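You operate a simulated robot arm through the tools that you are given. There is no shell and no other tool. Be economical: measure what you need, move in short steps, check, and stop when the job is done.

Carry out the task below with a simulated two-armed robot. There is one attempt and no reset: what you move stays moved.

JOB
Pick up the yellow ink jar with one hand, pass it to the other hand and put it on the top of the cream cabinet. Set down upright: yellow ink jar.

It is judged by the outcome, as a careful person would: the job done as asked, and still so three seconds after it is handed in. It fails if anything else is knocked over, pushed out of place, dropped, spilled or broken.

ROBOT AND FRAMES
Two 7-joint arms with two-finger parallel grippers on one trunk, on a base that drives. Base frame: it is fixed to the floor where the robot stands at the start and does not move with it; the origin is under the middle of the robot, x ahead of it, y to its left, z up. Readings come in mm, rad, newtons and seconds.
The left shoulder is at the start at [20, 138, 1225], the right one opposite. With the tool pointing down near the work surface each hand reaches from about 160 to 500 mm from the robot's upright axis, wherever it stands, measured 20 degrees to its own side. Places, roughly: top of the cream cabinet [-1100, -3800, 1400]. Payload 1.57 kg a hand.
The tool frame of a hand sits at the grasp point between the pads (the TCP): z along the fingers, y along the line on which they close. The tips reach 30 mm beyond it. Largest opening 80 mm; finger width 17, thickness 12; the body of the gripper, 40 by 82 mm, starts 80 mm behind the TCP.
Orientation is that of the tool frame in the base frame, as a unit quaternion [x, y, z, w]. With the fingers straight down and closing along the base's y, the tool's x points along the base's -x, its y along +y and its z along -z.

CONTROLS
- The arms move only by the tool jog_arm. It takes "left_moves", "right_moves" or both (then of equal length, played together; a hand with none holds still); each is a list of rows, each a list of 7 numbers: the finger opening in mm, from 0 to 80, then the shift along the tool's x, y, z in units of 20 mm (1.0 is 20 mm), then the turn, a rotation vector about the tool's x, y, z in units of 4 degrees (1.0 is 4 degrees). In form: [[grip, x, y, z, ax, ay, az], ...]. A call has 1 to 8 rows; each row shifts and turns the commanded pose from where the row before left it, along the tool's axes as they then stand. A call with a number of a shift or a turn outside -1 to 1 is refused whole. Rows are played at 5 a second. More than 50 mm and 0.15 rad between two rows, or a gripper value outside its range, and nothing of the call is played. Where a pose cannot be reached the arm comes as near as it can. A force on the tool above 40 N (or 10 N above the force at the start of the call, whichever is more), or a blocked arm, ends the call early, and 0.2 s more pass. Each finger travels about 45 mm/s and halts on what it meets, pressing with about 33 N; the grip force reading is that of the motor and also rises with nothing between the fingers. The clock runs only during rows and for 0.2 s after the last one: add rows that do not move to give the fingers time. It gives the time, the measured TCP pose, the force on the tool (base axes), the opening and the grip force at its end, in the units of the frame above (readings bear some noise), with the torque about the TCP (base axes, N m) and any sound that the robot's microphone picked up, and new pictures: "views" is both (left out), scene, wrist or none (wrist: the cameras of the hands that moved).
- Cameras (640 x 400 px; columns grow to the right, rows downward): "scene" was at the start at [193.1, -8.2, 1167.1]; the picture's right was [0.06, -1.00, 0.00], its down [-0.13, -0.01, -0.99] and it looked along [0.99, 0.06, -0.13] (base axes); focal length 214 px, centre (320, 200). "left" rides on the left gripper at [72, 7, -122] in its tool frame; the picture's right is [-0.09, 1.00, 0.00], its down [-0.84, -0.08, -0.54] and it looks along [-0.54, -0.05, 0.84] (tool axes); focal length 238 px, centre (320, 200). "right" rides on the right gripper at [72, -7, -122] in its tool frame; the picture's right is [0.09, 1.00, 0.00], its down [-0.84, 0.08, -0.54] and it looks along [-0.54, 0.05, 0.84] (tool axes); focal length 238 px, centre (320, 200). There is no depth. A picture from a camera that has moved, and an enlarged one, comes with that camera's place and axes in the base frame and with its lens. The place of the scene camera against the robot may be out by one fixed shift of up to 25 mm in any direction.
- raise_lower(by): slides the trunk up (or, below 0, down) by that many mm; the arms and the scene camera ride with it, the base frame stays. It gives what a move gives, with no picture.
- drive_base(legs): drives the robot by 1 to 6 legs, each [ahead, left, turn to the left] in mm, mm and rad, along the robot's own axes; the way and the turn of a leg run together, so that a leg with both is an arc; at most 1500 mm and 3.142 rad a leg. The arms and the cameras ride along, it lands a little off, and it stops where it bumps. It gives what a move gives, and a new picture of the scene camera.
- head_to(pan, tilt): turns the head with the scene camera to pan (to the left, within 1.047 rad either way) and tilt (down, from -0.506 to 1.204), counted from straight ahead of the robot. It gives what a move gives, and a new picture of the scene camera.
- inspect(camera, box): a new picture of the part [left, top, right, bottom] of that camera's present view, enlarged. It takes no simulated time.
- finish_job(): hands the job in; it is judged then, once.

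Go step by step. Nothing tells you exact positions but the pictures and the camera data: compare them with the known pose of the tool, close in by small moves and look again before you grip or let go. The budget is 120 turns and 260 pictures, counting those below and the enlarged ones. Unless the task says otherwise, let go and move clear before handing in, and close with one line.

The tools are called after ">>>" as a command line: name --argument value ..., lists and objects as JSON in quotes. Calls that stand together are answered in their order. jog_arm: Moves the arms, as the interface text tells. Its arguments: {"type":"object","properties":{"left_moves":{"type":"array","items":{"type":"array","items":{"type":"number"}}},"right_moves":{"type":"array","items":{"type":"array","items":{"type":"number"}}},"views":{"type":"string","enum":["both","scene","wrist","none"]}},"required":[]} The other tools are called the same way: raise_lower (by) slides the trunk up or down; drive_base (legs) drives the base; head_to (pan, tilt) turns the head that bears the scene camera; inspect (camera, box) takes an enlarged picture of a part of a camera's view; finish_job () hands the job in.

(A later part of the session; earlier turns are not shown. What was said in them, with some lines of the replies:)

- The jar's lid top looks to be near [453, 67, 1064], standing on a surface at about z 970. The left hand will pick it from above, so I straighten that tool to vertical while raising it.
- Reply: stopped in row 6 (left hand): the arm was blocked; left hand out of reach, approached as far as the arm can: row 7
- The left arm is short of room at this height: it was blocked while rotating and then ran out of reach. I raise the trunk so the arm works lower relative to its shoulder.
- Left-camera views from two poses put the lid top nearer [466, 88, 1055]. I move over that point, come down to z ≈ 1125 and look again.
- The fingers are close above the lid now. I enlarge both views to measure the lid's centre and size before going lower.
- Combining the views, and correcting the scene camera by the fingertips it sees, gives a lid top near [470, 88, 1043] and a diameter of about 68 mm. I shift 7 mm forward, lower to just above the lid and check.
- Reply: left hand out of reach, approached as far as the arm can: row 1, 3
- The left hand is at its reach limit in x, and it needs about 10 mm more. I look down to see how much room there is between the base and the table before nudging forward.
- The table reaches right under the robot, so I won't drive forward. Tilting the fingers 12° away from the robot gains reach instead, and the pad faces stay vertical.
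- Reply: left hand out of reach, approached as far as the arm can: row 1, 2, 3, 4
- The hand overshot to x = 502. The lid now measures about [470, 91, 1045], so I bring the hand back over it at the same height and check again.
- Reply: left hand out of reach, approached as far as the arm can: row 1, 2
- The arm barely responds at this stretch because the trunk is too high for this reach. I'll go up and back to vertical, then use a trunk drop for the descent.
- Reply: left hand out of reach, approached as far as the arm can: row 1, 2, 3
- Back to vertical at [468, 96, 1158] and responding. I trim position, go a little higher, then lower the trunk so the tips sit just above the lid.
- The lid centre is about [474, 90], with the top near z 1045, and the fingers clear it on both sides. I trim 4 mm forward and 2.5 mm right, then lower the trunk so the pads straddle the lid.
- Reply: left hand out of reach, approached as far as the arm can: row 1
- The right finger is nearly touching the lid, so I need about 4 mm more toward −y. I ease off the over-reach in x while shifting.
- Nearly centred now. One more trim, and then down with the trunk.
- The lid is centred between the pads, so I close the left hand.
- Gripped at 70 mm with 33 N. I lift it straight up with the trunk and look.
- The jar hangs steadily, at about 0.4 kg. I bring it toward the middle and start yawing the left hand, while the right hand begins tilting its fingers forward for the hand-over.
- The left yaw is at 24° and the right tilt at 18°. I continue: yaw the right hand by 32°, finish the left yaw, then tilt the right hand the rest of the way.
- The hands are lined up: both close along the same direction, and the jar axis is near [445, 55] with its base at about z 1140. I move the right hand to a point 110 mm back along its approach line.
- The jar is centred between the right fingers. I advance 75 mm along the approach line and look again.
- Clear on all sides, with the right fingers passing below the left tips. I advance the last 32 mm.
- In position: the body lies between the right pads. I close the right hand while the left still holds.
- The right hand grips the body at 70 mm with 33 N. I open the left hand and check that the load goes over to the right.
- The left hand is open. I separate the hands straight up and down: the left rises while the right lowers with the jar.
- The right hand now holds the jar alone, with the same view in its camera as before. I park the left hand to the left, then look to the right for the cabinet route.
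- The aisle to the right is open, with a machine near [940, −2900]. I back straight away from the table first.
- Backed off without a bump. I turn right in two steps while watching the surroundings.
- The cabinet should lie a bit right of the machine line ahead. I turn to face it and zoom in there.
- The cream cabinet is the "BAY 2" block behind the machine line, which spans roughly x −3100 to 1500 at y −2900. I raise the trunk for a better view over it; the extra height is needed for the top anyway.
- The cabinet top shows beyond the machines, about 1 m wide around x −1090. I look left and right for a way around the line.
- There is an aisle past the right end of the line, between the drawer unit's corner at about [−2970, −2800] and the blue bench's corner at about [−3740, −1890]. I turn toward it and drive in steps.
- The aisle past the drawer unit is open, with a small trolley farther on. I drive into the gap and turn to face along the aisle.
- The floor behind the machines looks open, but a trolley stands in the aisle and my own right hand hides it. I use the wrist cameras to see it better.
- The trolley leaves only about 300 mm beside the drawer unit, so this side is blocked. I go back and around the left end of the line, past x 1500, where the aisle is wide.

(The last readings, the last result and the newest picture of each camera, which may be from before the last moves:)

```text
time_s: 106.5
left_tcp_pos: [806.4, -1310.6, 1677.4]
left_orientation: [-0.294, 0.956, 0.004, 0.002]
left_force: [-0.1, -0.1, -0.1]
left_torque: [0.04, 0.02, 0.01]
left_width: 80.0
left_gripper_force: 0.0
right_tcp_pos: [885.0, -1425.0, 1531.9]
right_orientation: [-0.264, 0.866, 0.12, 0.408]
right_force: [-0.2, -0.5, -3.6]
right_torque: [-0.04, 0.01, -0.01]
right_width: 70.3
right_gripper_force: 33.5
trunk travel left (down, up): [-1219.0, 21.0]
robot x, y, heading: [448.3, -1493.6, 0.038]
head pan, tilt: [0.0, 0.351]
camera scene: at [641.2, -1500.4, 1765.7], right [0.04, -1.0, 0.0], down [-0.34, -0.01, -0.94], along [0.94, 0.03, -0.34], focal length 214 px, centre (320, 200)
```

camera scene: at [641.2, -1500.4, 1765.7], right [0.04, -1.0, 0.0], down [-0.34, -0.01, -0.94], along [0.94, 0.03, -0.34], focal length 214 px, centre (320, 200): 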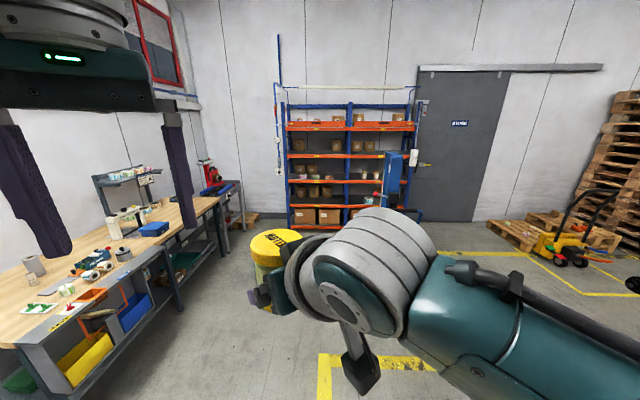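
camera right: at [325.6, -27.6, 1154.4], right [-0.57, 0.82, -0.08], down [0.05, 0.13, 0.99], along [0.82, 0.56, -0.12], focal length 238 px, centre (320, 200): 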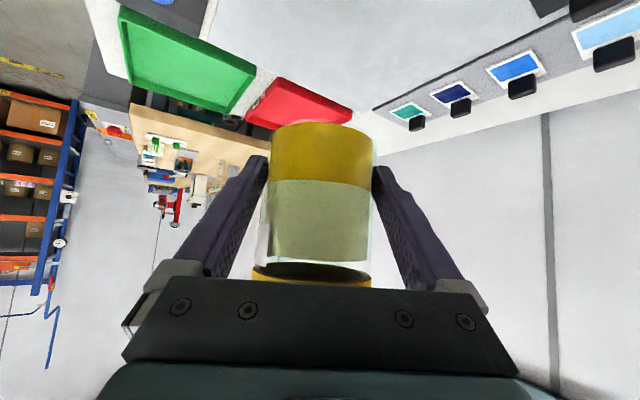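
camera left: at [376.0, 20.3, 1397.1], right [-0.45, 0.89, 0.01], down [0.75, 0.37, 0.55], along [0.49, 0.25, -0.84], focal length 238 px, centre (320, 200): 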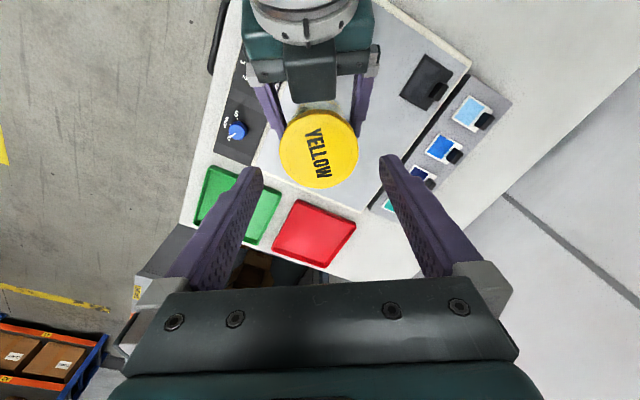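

The space ahead is open: stacker near [4480, −2900], pallet jack near [3260, −4700]. I go to x ≈ 2300 and turn to look down the left end of the line.

>>> drive_base --legs '[[1400, 0, 0], [450, 0, 0], [0, 0, -1.61]]'

>>> head_to --pan -0.6 --tilt 0.35

>>> head_to --pan 0.1 --tilt 0.35

```text
time_s: 119.5
left_tcp_pos: [2390.4, -1753.2, 1677.4]
left_orientation: [0.49, 0.872, 0.001, 0.005]
left_force: [-0.2, 0.5, -1.0]
left_torque: [0.0, -0.02, -0.01]
left_width: 80.0
left_gripper_force: 0.1
right_tcp_pos: [2270.4, -1827.6, 1532.6]
right_orientation: [0.445, 0.788, -0.212, 0.369]
right_force: [0.6, 0.0, -3.9]
right_torque: [0.01, 0.05, 0.0]
right_width: 70.3
right_gripper_force: 33.6
trunk travel left (down, up): [-1219.0, 21.0]
robot x, y, heading: [2223.2, -1388.4, -1.58]
head pan, tilt: [0.0, 0.351]
camera scene: at [2222.2, -1593.5, 1765.7], right [-1.0, 0.01, 0.0], down [0.0, 0.34, -0.94], along [-0.01, -0.94, -0.34], focal length 214 px, centre (320, 200)
```

scene: 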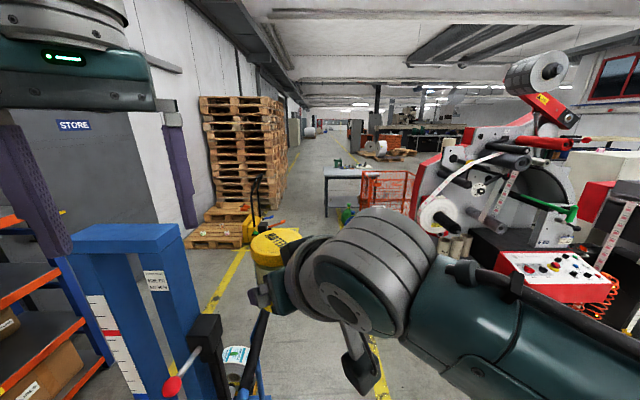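

```text
time_s: 120.5
left_tcp_pos: [2390.6, -1754.0, 1678.0]
left_orientation: [0.491, 0.871, 0.001, 0.006]
left_force: [-0.6, 0.2, 1.4]
left_torque: [0.02, 0.03, 0.0]
left_width: 80.2
left_gripper_force: 0.0
right_tcp_pos: [2269.9, -1825.7, 1532.3]
right_orientation: [0.445, 0.788, -0.212, 0.368]
right_force: [0.0, -0.8, -3.6]
right_torque: [0.04, 0.02, -0.01]
right_width: 70.1
right_gripper_force: 32.8
trunk travel left (down, up): [-1219.0, 21.0]
robot x, y, heading: [2225.7, -1386.6, -1.581]
head pan, tilt: [-0.6, 0.351]
camera scene: at [2169.9, -1576.6, 1765.7], right [-0.82, 0.57, 0.0], down [0.2, 0.28, -0.94], along [-0.54, -0.77, -0.34], focal length 214 px, centre (320, 200)
```

scene: 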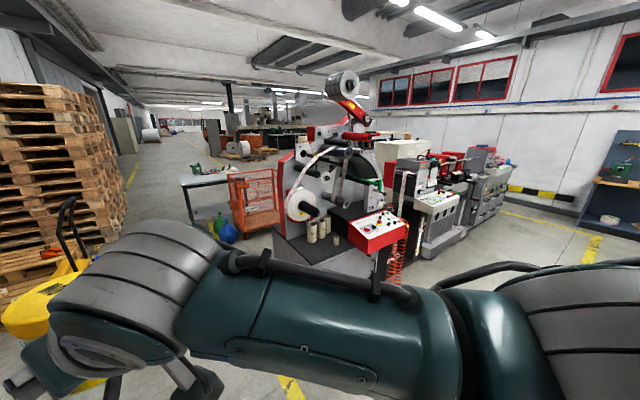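

```text
time_s: 121.5
left_tcp_pos: [2388.3, -1754.5, 1678.5]
left_orientation: [0.49, 0.872, 0.0, 0.006]
left_force: [1.0, 0.1, 0.6]
left_torque: [-0.01, 0.02, 0.0]
left_width: 80.1
left_gripper_force: 0.0
right_tcp_pos: [2270.4, -1827.4, 1532.1]
right_orientation: [0.445, 0.789, -0.211, 0.368]
right_force: [-0.3, 0.3, -3.4]
right_torque: [0.06, -0.01, -0.03]
right_width: 70.3
right_gripper_force: 32.5
trunk travel left (down, up): [-1219.0, 21.0]
robot x, y, heading: [2228.3, -1385.5, -1.587]
head pan, tilt: [0.099, 0.351]
camera scene: at [2231.4, -1593.2, 1765.7], right [-1.0, -0.09, 0.0], down [-0.03, 0.34, -0.94], along [0.08, -0.94, -0.34], focal length 214 px, centre (320, 200)
```

scene: 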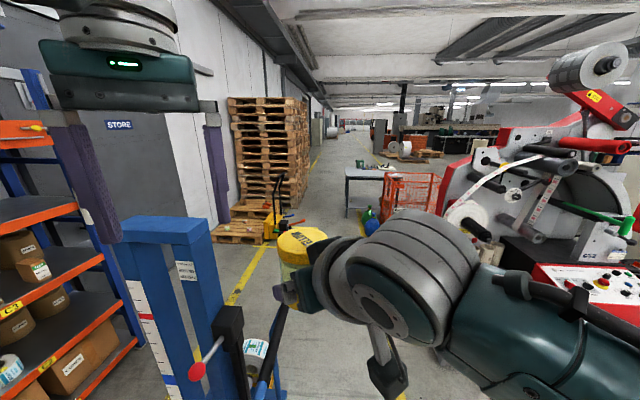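

The lane between the machine end and the blue stacker is about 1 m wide and clear. I drive down it to y ≈ −4050 and turn to face −x, toward the cabinet.

>>> drive_base --legs '[[1400, 0, 0], [1250, 0, 0], [0, 0, -1.55]]'

>>> head_to --pan 0.3 --tilt 0.35

```text
time_s: 137.9
left_tcp_pos: [1817.8, -4164.5, 1677.5]
left_orientation: [0.958, 0.285, -0.003, 0.005]
left_force: [-0.3, 0.5, -1.0]
left_torque: [0.03, 0.02, -0.04]
left_width: 80.0
left_gripper_force: 0.1
right_tcp_pos: [1741.8, -4046.5, 1532.7]
right_orientation: [0.867, 0.258, -0.409, 0.118]
right_force: [-0.3, 0.1, -3.8]
right_torque: [-0.01, -0.05, -0.01]
right_width: 70.2
right_gripper_force: 32.5
trunk travel left (down, up): [-1219.0, 21.0]
robot x, y, heading: [2182.7, -3986.5, -3.117]
head pan, tilt: [0.099, 0.351]
camera scene: at [1988.9, -4013.9, 1765.7], right [-0.12, 0.99, 0.0], down [0.34, 0.04, -0.94], along [-0.93, -0.11, -0.34], focal length 214 px, centre (320, 200)
```

scene: 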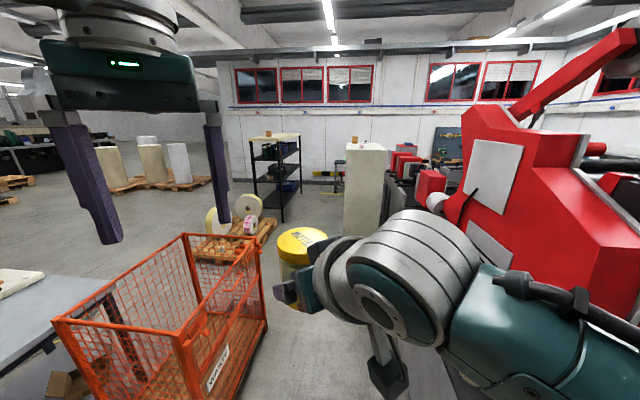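

```text
time_s: 138.7
left_tcp_pos: [1818.1, -4164.9, 1678.4]
left_orientation: [0.958, 0.285, -0.004, 0.004]
left_force: [0.0, 0.9, -0.2]
left_torque: [-0.04, 0.01, 0.02]
left_width: 79.9
left_gripper_force: 0.1
right_tcp_pos: [1741.7, -4048.0, 1532.3]
right_orientation: [0.868, 0.257, -0.409, 0.118]
right_force: [-0.6, 0.8, -3.0]
right_torque: [0.02, -0.08, -0.01]
right_width: 69.9
right_gripper_force: 33.2
trunk travel left (down, up): [-1219.0, 21.0]
robot x, y, heading: [2180.9, -3987.6, -3.117]
head pan, tilt: [0.3, 0.351]
camera scene: at [1993.0, -4032.1, 1765.7], right [-0.32, 0.95, 0.0], down [0.33, 0.11, -0.94], along [-0.89, -0.3, -0.34], focal length 214 px, centre (320, 200)
```

scene: 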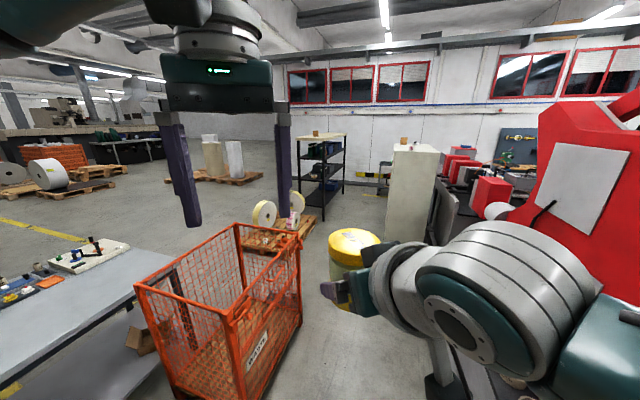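

I can see the cream cabinet end-on beyond the orange cage. I zoom in to check its top and the floor around it.

>>> inspect --camera "scene" --box '[340, 120, 500, 260]'

>>> inspect --camera "right" --box '[0, 0, 640, 400]'

```text
2.86 times, centred on (420, 190) of scene
camera zoom: at [1993.0, -4032.1, 1765.7], right [-0.32, 0.95, 0.0], down [0.33, 0.11, -0.94], along [-0.89, -0.3, -0.34], focal length 613 px, centre (34, 229)
```

zoom: 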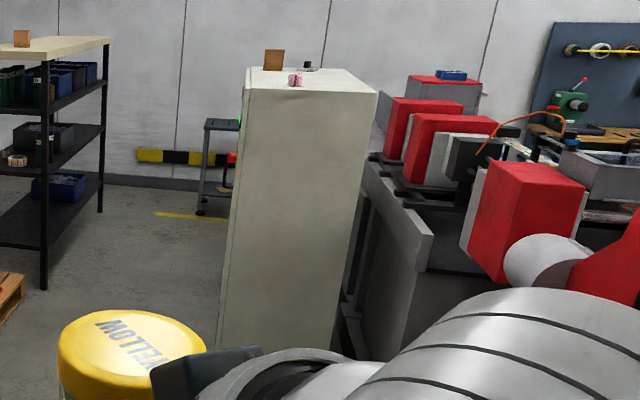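

```text
1.00 times, centred on (320, 200) of right (not enlarged: the box is as wide or as high as the picture)
camera zoom: at [1856.7, -3966.9, 1554.1], right [0.59, -0.8, -0.08], down [-0.05, -0.13, 0.99], along [-0.81, -0.58, -0.12], focal length 238 px, centre (320, 200)
```

zoom: 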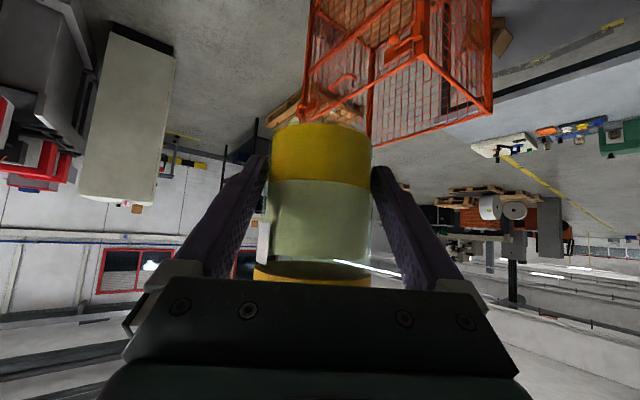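

The near end of the cabinet is about x −620, with y from −3530 to −3970. A few small things stand on its near end, and it sits close to the machine on the +y side with an open aisle on the −y side. I drive along y ≈ −4050, between the machine and the cage.

>>> drive_base --legs '[[1300, 60, 0], [500, 100, 0]]'

>>> head_to --pan -0.3 --tilt 0.4

```text
time_s: 147.8
left_tcp_pos: [9.8, -4363.7, 1677.0]
left_orientation: [0.96, 0.279, -0.004, 0.004]
left_force: [-0.2, -0.4, 0.0]
left_torque: [0.01, 0.0, 0.0]
left_width: 80.3
left_gripper_force: 0.0
right_tcp_pos: [-64.7, -4245.8, 1532.0]
right_orientation: [0.87, 0.251, -0.41, 0.114]
right_force: [-0.5, 0.6, -3.0]
right_torque: [0.01, -0.1, 0.03]
right_width: 70.3
right_gripper_force: 33.5
trunk travel left (down, up): [-1219.0, 21.0]
robot x, y, heading: [374.4, -4190.8, -3.13]
head pan, tilt: [0.3, 0.351]
camera scene: at [187.3, -4233.7, 1765.7], right [-0.3, 0.95, 0.0], down [0.33, 0.1, -0.94], along [-0.9, -0.28, -0.34], focal length 214 px, centre (320, 200)
```

scene: 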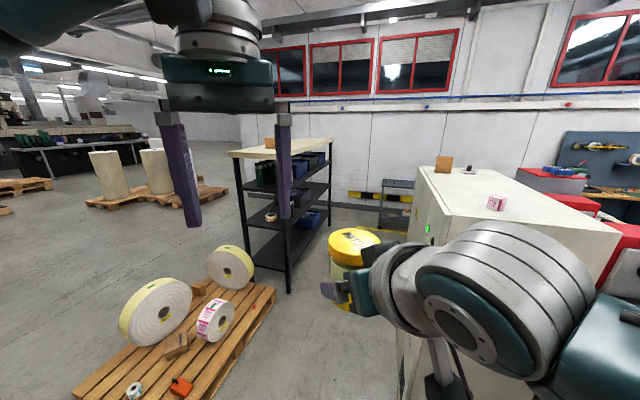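

```text
time_s: 148.8
left_tcp_pos: [10.2, -4363.7, 1677.9]
left_orientation: [0.96, 0.28, -0.003, 0.004]
left_force: [-0.2, 0.6, -0.3]
left_torque: [0.02, 0.0, -0.02]
left_width: 79.8
left_gripper_force: 0.0
right_tcp_pos: [-64.1, -4245.7, 1532.4]
right_orientation: [0.87, 0.251, -0.409, 0.114]
right_force: [-0.1, 0.4, -3.1]
right_torque: [0.05, -0.01, -0.03]
right_width: 70.3
right_gripper_force: 32.9
trunk travel left (down, up): [-1219.0, 21.0]
robot x, y, heading: [375.4, -4189.6, -3.138]
head pan, tilt: [-0.3, 0.4]
camera scene: at [187.3, -4178.9, 1761.2], right [0.29, 0.96, 0.0], down [0.37, -0.11, -0.92], along [-0.88, 0.27, -0.39], focal length 214 px, centre (320, 200)
```

scene: 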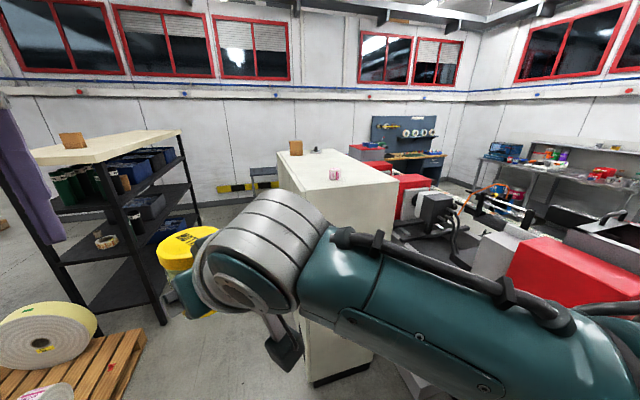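

The cabinet top spans x −660 to −1580 and y −3985 to −3525 at z ≈ 1400. A pink box stands near [−830, −3790], and two small items at the far end, so the middle is free. I'll drive into the aisle beside it, to about [−1150, −4530], and turn to face it.

>>> drive_base --legs '[[700, 340, 0], [825, 0, 0], [0, 0, -1.57]]'

>>> head_to --pan 0.0 --tilt 0.6

```text
time_s: 160.8
left_tcp_pos: [-1349.7, -4189.5, 1678.7]
left_orientation: [0.887, -0.463, -0.005, 0.001]
left_force: [0.1, -0.4, -0.6]
left_torque: [-0.03, 0.0, 0.02]
left_width: 79.8
left_gripper_force: 0.0
right_tcp_pos: [-1235.8, -4109.6, 1532.5]
right_orientation: [0.802, -0.42, -0.375, -0.2]
right_force: [0.9, 0.7, -4.4]
right_torque: [-0.07, -0.05, 0.02]
right_width: 70.3
right_gripper_force: 32.9
trunk travel left (down, up): [-1219.0, 21.0]
robot x, y, heading: [-1161.8, -4544.4, 1.626]
head pan, tilt: [-0.3, 0.4]
camera scene: at [-1143.6, -4370.9, 1761.2], right [0.97, -0.25, 0.0], down [-0.1, -0.38, -0.92], along [0.23, 0.89, -0.39], focal length 214 px, centre (320, 200)
```

scene: 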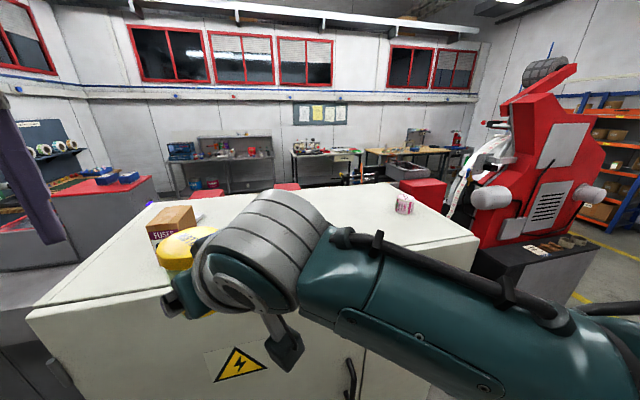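

```text
time_s: 161.7
left_tcp_pos: [-1351.8, -4189.5, 1677.3]
left_orientation: [0.886, -0.463, -0.005, 0.001]
left_force: [-0.6, -0.8, 0.5]
left_torque: [-0.02, 0.0, 0.0]
left_width: 79.8
left_gripper_force: 0.1
right_tcp_pos: [-1235.1, -4109.9, 1532.8]
right_orientation: [0.803, -0.42, -0.373, -0.199]
right_force: [0.2, -0.2, -3.6]
right_torque: [-0.05, -0.05, -0.01]
right_width: 70.0
right_gripper_force: 33.3
trunk travel left (down, up): [-1219.0, 21.0]
robot x, y, heading: [-1164.2, -4544.2, 1.624]
head pan, tilt: [0.0, 0.6]
camera scene: at [-1170.9, -4372.3, 1743.0], right [1.0, 0.05, 0.0], down [0.03, -0.56, -0.83], along [-0.04, 0.82, -0.56], focal length 214 px, centre (320, 200)
```

scene: 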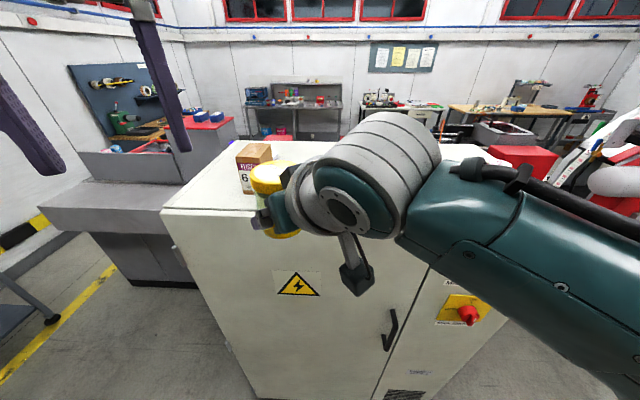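

I'm facing the cabinet's door side. A fuse box stands at [−1400, −3850], the pink box is off to the right, and the middle of the top is clear. I shift right and a little closer, then extend the arm over the edge.

>>> drive_base --legs '[[145, -110, -0.05]]'

>>> jog_arm --right_moves '[[30, -0.54, -0.523, 0.661, 0, 0, 0], [30, -0.54, -0.523, 0.661, 0, 0, 0], [30, -0.54, -0.523, 0.661, 0, 0, 0], [30, -0.27, -0.26, 0.33, 0, 0, 0], [30, 0, 0, 0, 0, 0, 0]]'

>>> inspect --camera "left" --box '[0, 0, 640, 400]'

```text
time_s: 163.2
left_tcp_pos: [-1232.1, -4036.5, 1678.5]
left_orientation: [0.876, -0.483, -0.005, 0.001]
left_force: [0.4, -0.2, -0.2]
left_torque: [0.0, 0.02, -0.02]
left_width: 80.0
left_gripper_force: 0.1
right_tcp_pos: [-1111.3, -3960.9, 1531.7]
right_orientation: [0.792, -0.439, -0.369, -0.209]
right_force: [0.3, -0.5, -2.7]
right_torque: [-0.03, -0.05, 0.01]
right_width: 70.2
right_gripper_force: 32.9
trunk travel left (down, up): [-1219.0, 21.0]
robot x, y, heading: [-1056.6, -4399.3, 1.572]
head pan, tilt: [0.0, 0.6]
camera scene: at [-1058.7, -4226.6, 1743.0], right [1.0, 0.0, 0.0], down [0.0, -0.57, -0.82], along [0.0, 0.82, -0.57], focal length 214 px, centre (320, 200)
```

scene: 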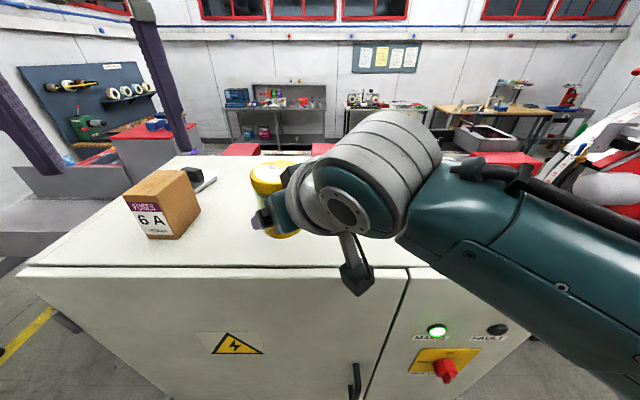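

```text
time_s: 164.3
left_tcp_pos: [-1230.5, -4036.4, 1677.2]
left_orientation: [0.876, -0.483, -0.006, 0.0]
left_force: [0.4, -0.4, 0.6]
left_torque: [0.0, -0.02, 0.02]
left_width: 79.9
left_gripper_force: 0.0
right_tcp_pos: [-1112.3, -3891.0, 1529.8]
right_orientation: [0.792, -0.438, -0.37, -0.209]
right_force: [0.0, 0.0, -3.4]
right_torque: [-0.06, 0.01, 0.0]
right_width: 70.2
right_gripper_force: 33.0
trunk travel left (down, up): [-1219.0, 21.0]
robot x, y, heading: [-1058.7, -4403.3, 1.577]
head pan, tilt: [0.0, 0.6]
camera scene: at [-1058.7, -4226.6, 1743.0], right [1.0, 0.0, 0.0], down [0.0, -0.57, -0.82], along [0.0, 0.82, -0.57], focal length 214 px, centre (320, 200)
camera right: at [-1032.5, -4007.7, 1552.7], right [-0.81, -0.58, -0.08], down [-0.13, 0.06, 0.99], along [-0.57, 0.82, -0.12], focal length 238 px, centre (320, 200)
```

scene: 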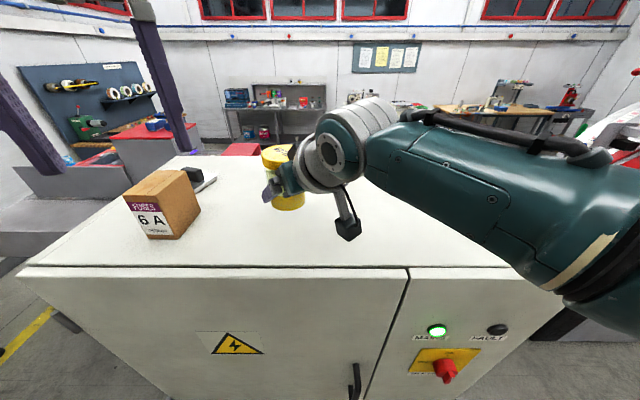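
right: 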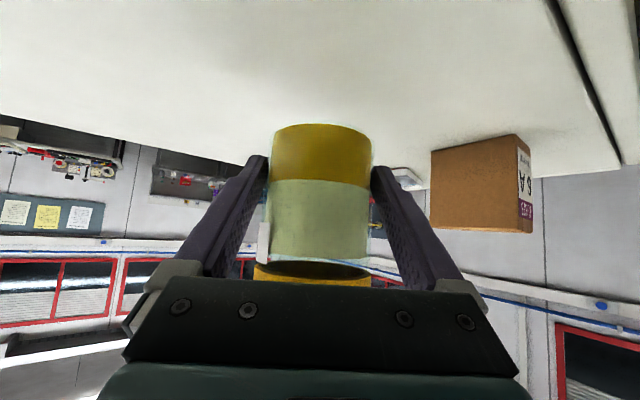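

```text
1.00 times, centred on (320, 200) of left (not enlarged: the box is as wide or as high as the picture)
camera zoom: at [-1196.5, -4099.9, 1799.6], right [-0.89, -0.45, 0.01], down [-0.38, 0.75, 0.55], along [-0.26, 0.49, -0.84], focal length 238 px, centre (320, 200)
```

zoom: 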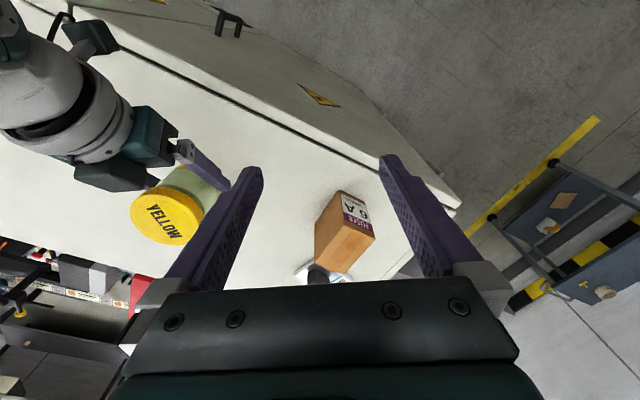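

The jar is over the clear middle of the top, about 85 mm in from the edge. I lower with the trunk to a couple of centimetres above the surface and check.

>>> raise_lower --by -65

>>> inspect --camera "right" --box '[200, 60, 440, 260]'

>>> inspect --camera "scene" --box '[200, 100, 400, 260]'

```text
time_s: 165.4
left_tcp_pos: [-1231.8, -4034.9, 1613.9]
left_orientation: [0.876, -0.482, -0.007, -0.001]
left_force: [-0.1, 0.0, -0.4]
left_torque: [0.01, 0.02, 0.02]
left_width: 80.1
left_gripper_force: 0.2
right_tcp_pos: [-1116.0, -3888.3, 1473.9]
right_orientation: [0.789, -0.435, -0.379, -0.212]
right_force: [0.8, -0.4, 31.0]
right_torque: [0.32, 0.75, -0.06]
right_width: 70.8
right_gripper_force: 32.8
trunk travel left (down, up): [-1154.0, 86.0]
robot x, y, heading: [-1059.3, -4398.3, 1.579]
head pan, tilt: [0.0, 0.6]
```

```text
2.00 times, centred on (320, 160) of right
camera zoom: at [-1034.8, -4004.1, 1493.2], right [-0.81, -0.58, -0.08], down [-0.12, 0.04, 0.99], along [-0.57, 0.82, -0.1], focal length 477 px, centre (320, 280)
```

zoom: 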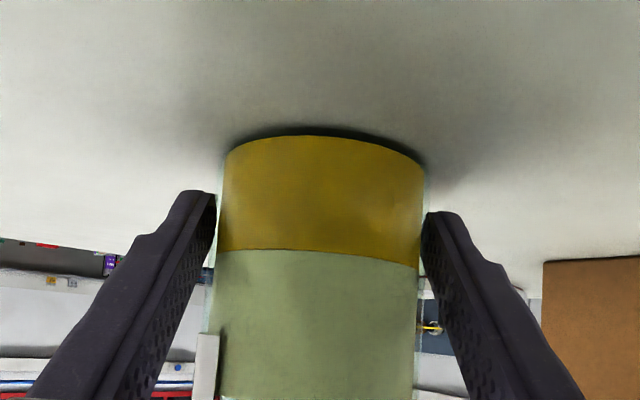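

```text
2.50 times, centred on (300, 180) of scene
camera zoom: at [-1058.8, -4225.8, 1679.1], right [1.0, 0.0, 0.0], down [0.0, -0.56, -0.83], along [0.0, 0.83, -0.56], focal length 536 px, centre (370, 250)
```

zoom: 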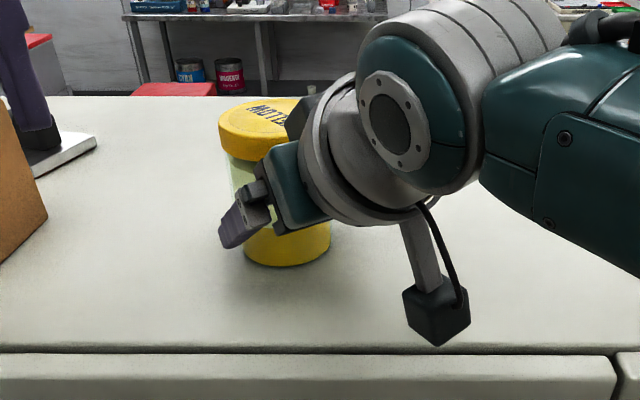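

The jar has already touched down: 31 N upward, with the TCP held at 1474, so the top is a bit higher than stated. I relieve the press by raising the trunk a few millimetres.

>>> raise_lower --by 8

>>> inspect --camera "right" --box '[200, 60, 440, 260]'

```text
time_s: 166.0
left_tcp_pos: [-1231.7, -4035.3, 1621.2]
left_orientation: [0.876, -0.483, -0.006, 0.0]
left_force: [-0.6, -0.3, -0.6]
left_torque: [0.01, 0.01, 0.03]
left_width: 79.7
left_gripper_force: 0.1
right_tcp_pos: [-1113.4, -3892.2, 1474.7]
right_orientation: [0.792, -0.438, -0.37, -0.209]
right_force: [-3.5, 2.3, 11.1]
right_torque: [0.6, 0.55, 0.11]
right_width: 70.2
right_gripper_force: 32.8
trunk travel left (down, up): [-1162.0, 78.0]
robot x, y, heading: [-1058.5, -4399.0, 1.575]
head pan, tilt: [0.0, 0.6]
```

```text
2.00 times, centred on (320, 160) of right
camera zoom: at [-1032.8, -4007.2, 1495.9], right [-0.81, -0.58, -0.08], down [-0.13, 0.05, 0.99], along [-0.57, 0.82, -0.12], focal length 477 px, centre (320, 280)
```

zoom: 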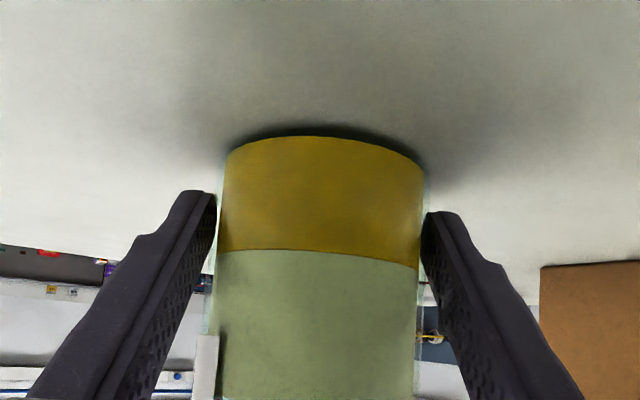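

Still 11 N of residual press. I ease up 2 mm more before releasing.

>>> raise_lower --by 2

>>> inspect --camera "scene" --box '[200, 100, 400, 260]'

>>> inspect --camera "left" --box '[100, 120, 300, 260]'

```text
time_s: 166.5
left_tcp_pos: [-1230.9, -4035.5, 1622.9]
left_orientation: [0.876, -0.482, -0.006, 0.001]
left_force: [0.1, 0.2, -0.5]
left_torque: [0.02, -0.01, 0.0]
left_width: 80.0
left_gripper_force: 0.0
right_tcp_pos: [-1112.9, -3892.8, 1475.8]
right_orientation: [0.792, -0.44, -0.368, -0.209]
right_force: [-2.1, 2.0, 3.4]
right_torque: [0.31, 0.28, 0.09]
right_width: 70.1
right_gripper_force: 32.9
trunk travel left (down, up): [-1164.0, 76.0]
robot x, y, heading: [-1055.3, -4398.1, 1.572]
head pan, tilt: [0.0, 0.6]
```

```text
2.50 times, centred on (300, 180) of scene
camera zoom: at [-1058.7, -4226.4, 1688.0], right [1.0, 0.0, 0.0], down [0.0, -0.56, -0.83], along [0.0, 0.83, -0.56], focal length 536 px, centre (370, 250)
```

zoom: 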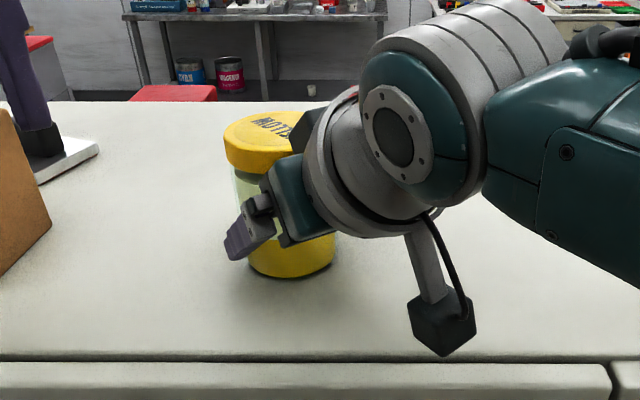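

```text
2.86 times, centred on (200, 190) of left
camera zoom: at [-1196.5, -4099.8, 1744.8], right [-0.89, -0.45, 0.01], down [-0.38, 0.75, 0.55], along [-0.26, 0.49, -0.84], focal length 681 px, centre (663, 229)
```

zoom: 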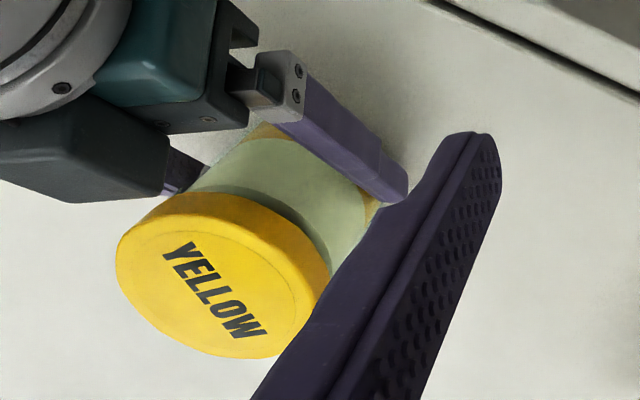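

Contact is now light at about 3 N, and the jar stands upright. I open the right hand gently.

>>> jog_arm --right_moves '[[71, 0, 0, 0, 0, 0, 0], [74, 0, 0, 0, 0, 0, 0], [80, 0, 0, 0, 0, 0, 0], [80, 0, 0, 0, 0, 0, 0]]' --views "wrist"

>>> inspect --camera "scene" --box '[200, 100, 400, 260]'

```text
time_s: 167.5
left_tcp_pos: [-1230.5, -4035.6, 1622.5]
left_orientation: [0.876, -0.482, -0.006, 0.001]
left_force: [0.4, 0.0, -0.1]
left_torque: [-0.03, -0.02, -0.01]
left_width: 80.0
left_gripper_force: 0.1
right_tcp_pos: [-1114.1, -3892.4, 1476.5]
right_orientation: [0.792, -0.438, -0.37, -0.209]
right_force: [0.1, 0.3, 0.5]
right_torque: [0.0, 0.02, -0.01]
right_width: 80.0
right_gripper_force: 0.0
trunk travel left (down, up): [-1164.0, 76.0]
robot x, y, heading: [-1062.6, -4401.8, 1.576]
head pan, tilt: [0.0, 0.6]
camera right: at [-1032.4, -4007.7, 1497.7], right [-0.81, -0.58, -0.08], down [-0.13, 0.06, 0.99], along [-0.57, 0.82, -0.12], focal length 238 px, centre (320, 200)
```

right: 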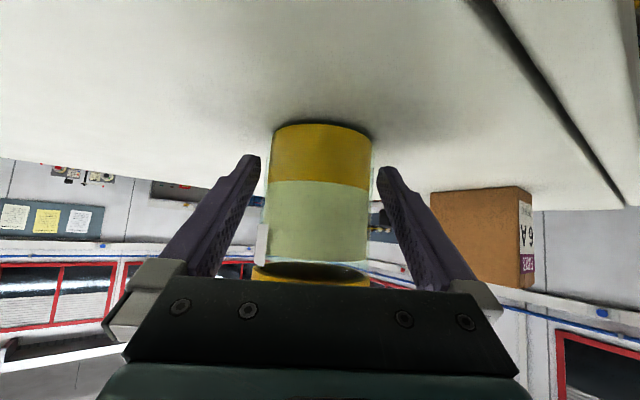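

```text
2.50 times, centred on (300, 180) of scene
camera zoom: at [-1058.7, -4226.5, 1688.0], right [1.0, 0.0, 0.0], down [0.0, -0.56, -0.83], along [0.0, 0.83, -0.56], focal length 536 px, centre (370, 250)
```

zoom: 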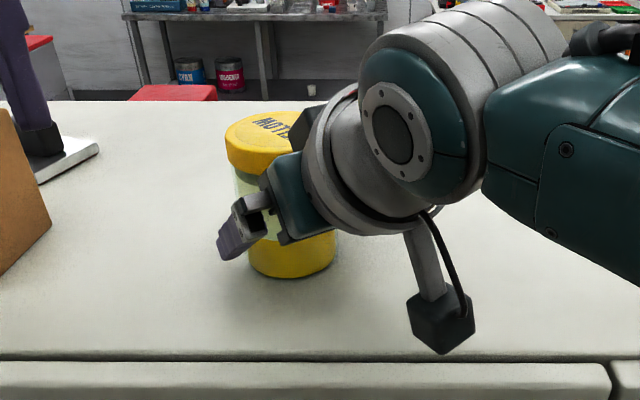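

The jar stands on its own. I withdraw the right hand straight back along its approach line.

>>> jog_arm --right_moves '[[80, 0, 0, -0.6, 0, 0, 0], [80, 0, 0, -0.8, 0, 0, 0], [80, 0, 0, -1, 0, 0, 0], [80, 0, 0, -1, 0, 0, 0], [80, 0, 0, -1, 0, 0, 0], [80, 0, 0, -1, 0, 0, 0], [80, 0, 0, 0, 0, 0, 0]]'

```text
time_s: 169.1
left_tcp_pos: [-1230.2, -4036.2, 1622.7]
left_orientation: [0.876, -0.483, -0.006, 0.001]
left_force: [0.2, 0.1, -0.6]
left_torque: [-0.01, 0.02, 0.01]
left_width: 80.1
left_gripper_force: 0.0
right_tcp_pos: [-1068.2, -3959.0, 1544.9]
right_orientation: [0.791, -0.439, -0.37, -0.209]
right_force: [-0.3, -0.7, -0.5]
right_torque: [-0.02, 0.03, -0.03]
right_width: 79.9
right_gripper_force: 0.1
trunk travel left (down, up): [-1164.0, 76.0]
robot x, y, heading: [-1055.7, -4398.7, 1.578]
head pan, tilt: [0.0, 0.6]
camera scene: at [-1058.7, -4226.5, 1688.0], right [1.0, 0.0, 0.0], down [0.0, -0.56, -0.83], along [0.0, 0.83, -0.56], focal length 214 px, centre (320, 200)
camera right: at [-988.2, -4075.9, 1566.4], right [-0.81, -0.58, -0.08], down [-0.13, 0.06, 0.99], along [-0.56, 0.82, -0.12], focal length 238 px, centre (320, 200)
```

scene: 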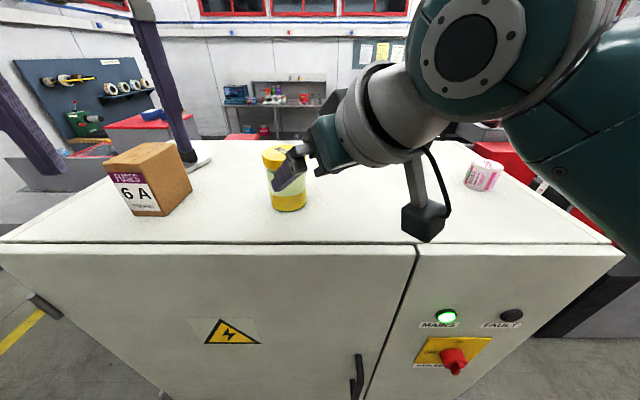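
right: 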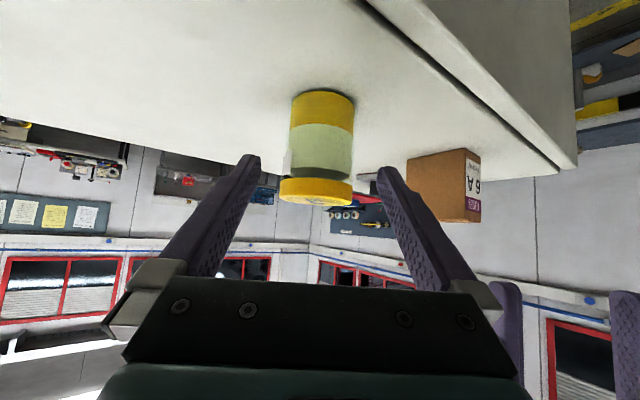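

The jar stands upright on the cabinet top and everything around it is untouched. I back the robot off a little to be fully clear, then check once more.

>>> drive_base --legs '[[-180, 0, 0]]'

```text
time_s: 170.6
left_tcp_pos: [-1231.7, -4215.3, 1622.6]
left_orientation: [0.877, -0.481, -0.006, 0.001]
left_force: [0.0, 0.8, 0.1]
left_torque: [0.05, -0.03, 0.02]
left_width: 80.1
left_gripper_force: 0.1
right_tcp_pos: [-1069.7, -4139.1, 1544.2]
right_orientation: [0.793, -0.436, -0.371, -0.208]
right_force: [1.0, -0.6, 0.2]
right_torque: [0.02, 0.01, -0.01]
right_width: 80.2
right_gripper_force: 0.1
trunk travel left (down, up): [-1164.0, 76.0]
robot x, y, heading: [-1056.3, -4580.2, 1.581]
head pan, tilt: [0.0, 0.6]
camera scene: at [-1058.4, -4406.0, 1688.0], right [1.0, 0.01, 0.0], down [0.01, -0.56, -0.83], along [-0.01, 0.83, -0.56], focal length 214 px, centre (320, 200)
```

scene: 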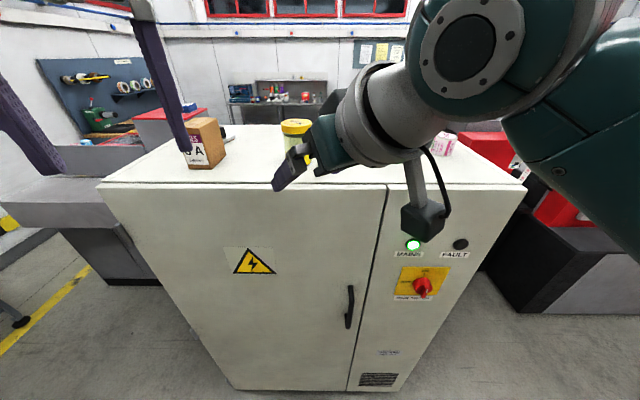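

The jar stands upright on the cabinet top and both hands are clear of it, so I hand the job in.

>>> finish_job

```text
The job is handed in.
```

The yellow ink jar was picked up with the left hand, passed to the right, and set down upright on top of the cream cabinet, with nothing else knocked or moved as far as the pictures show.
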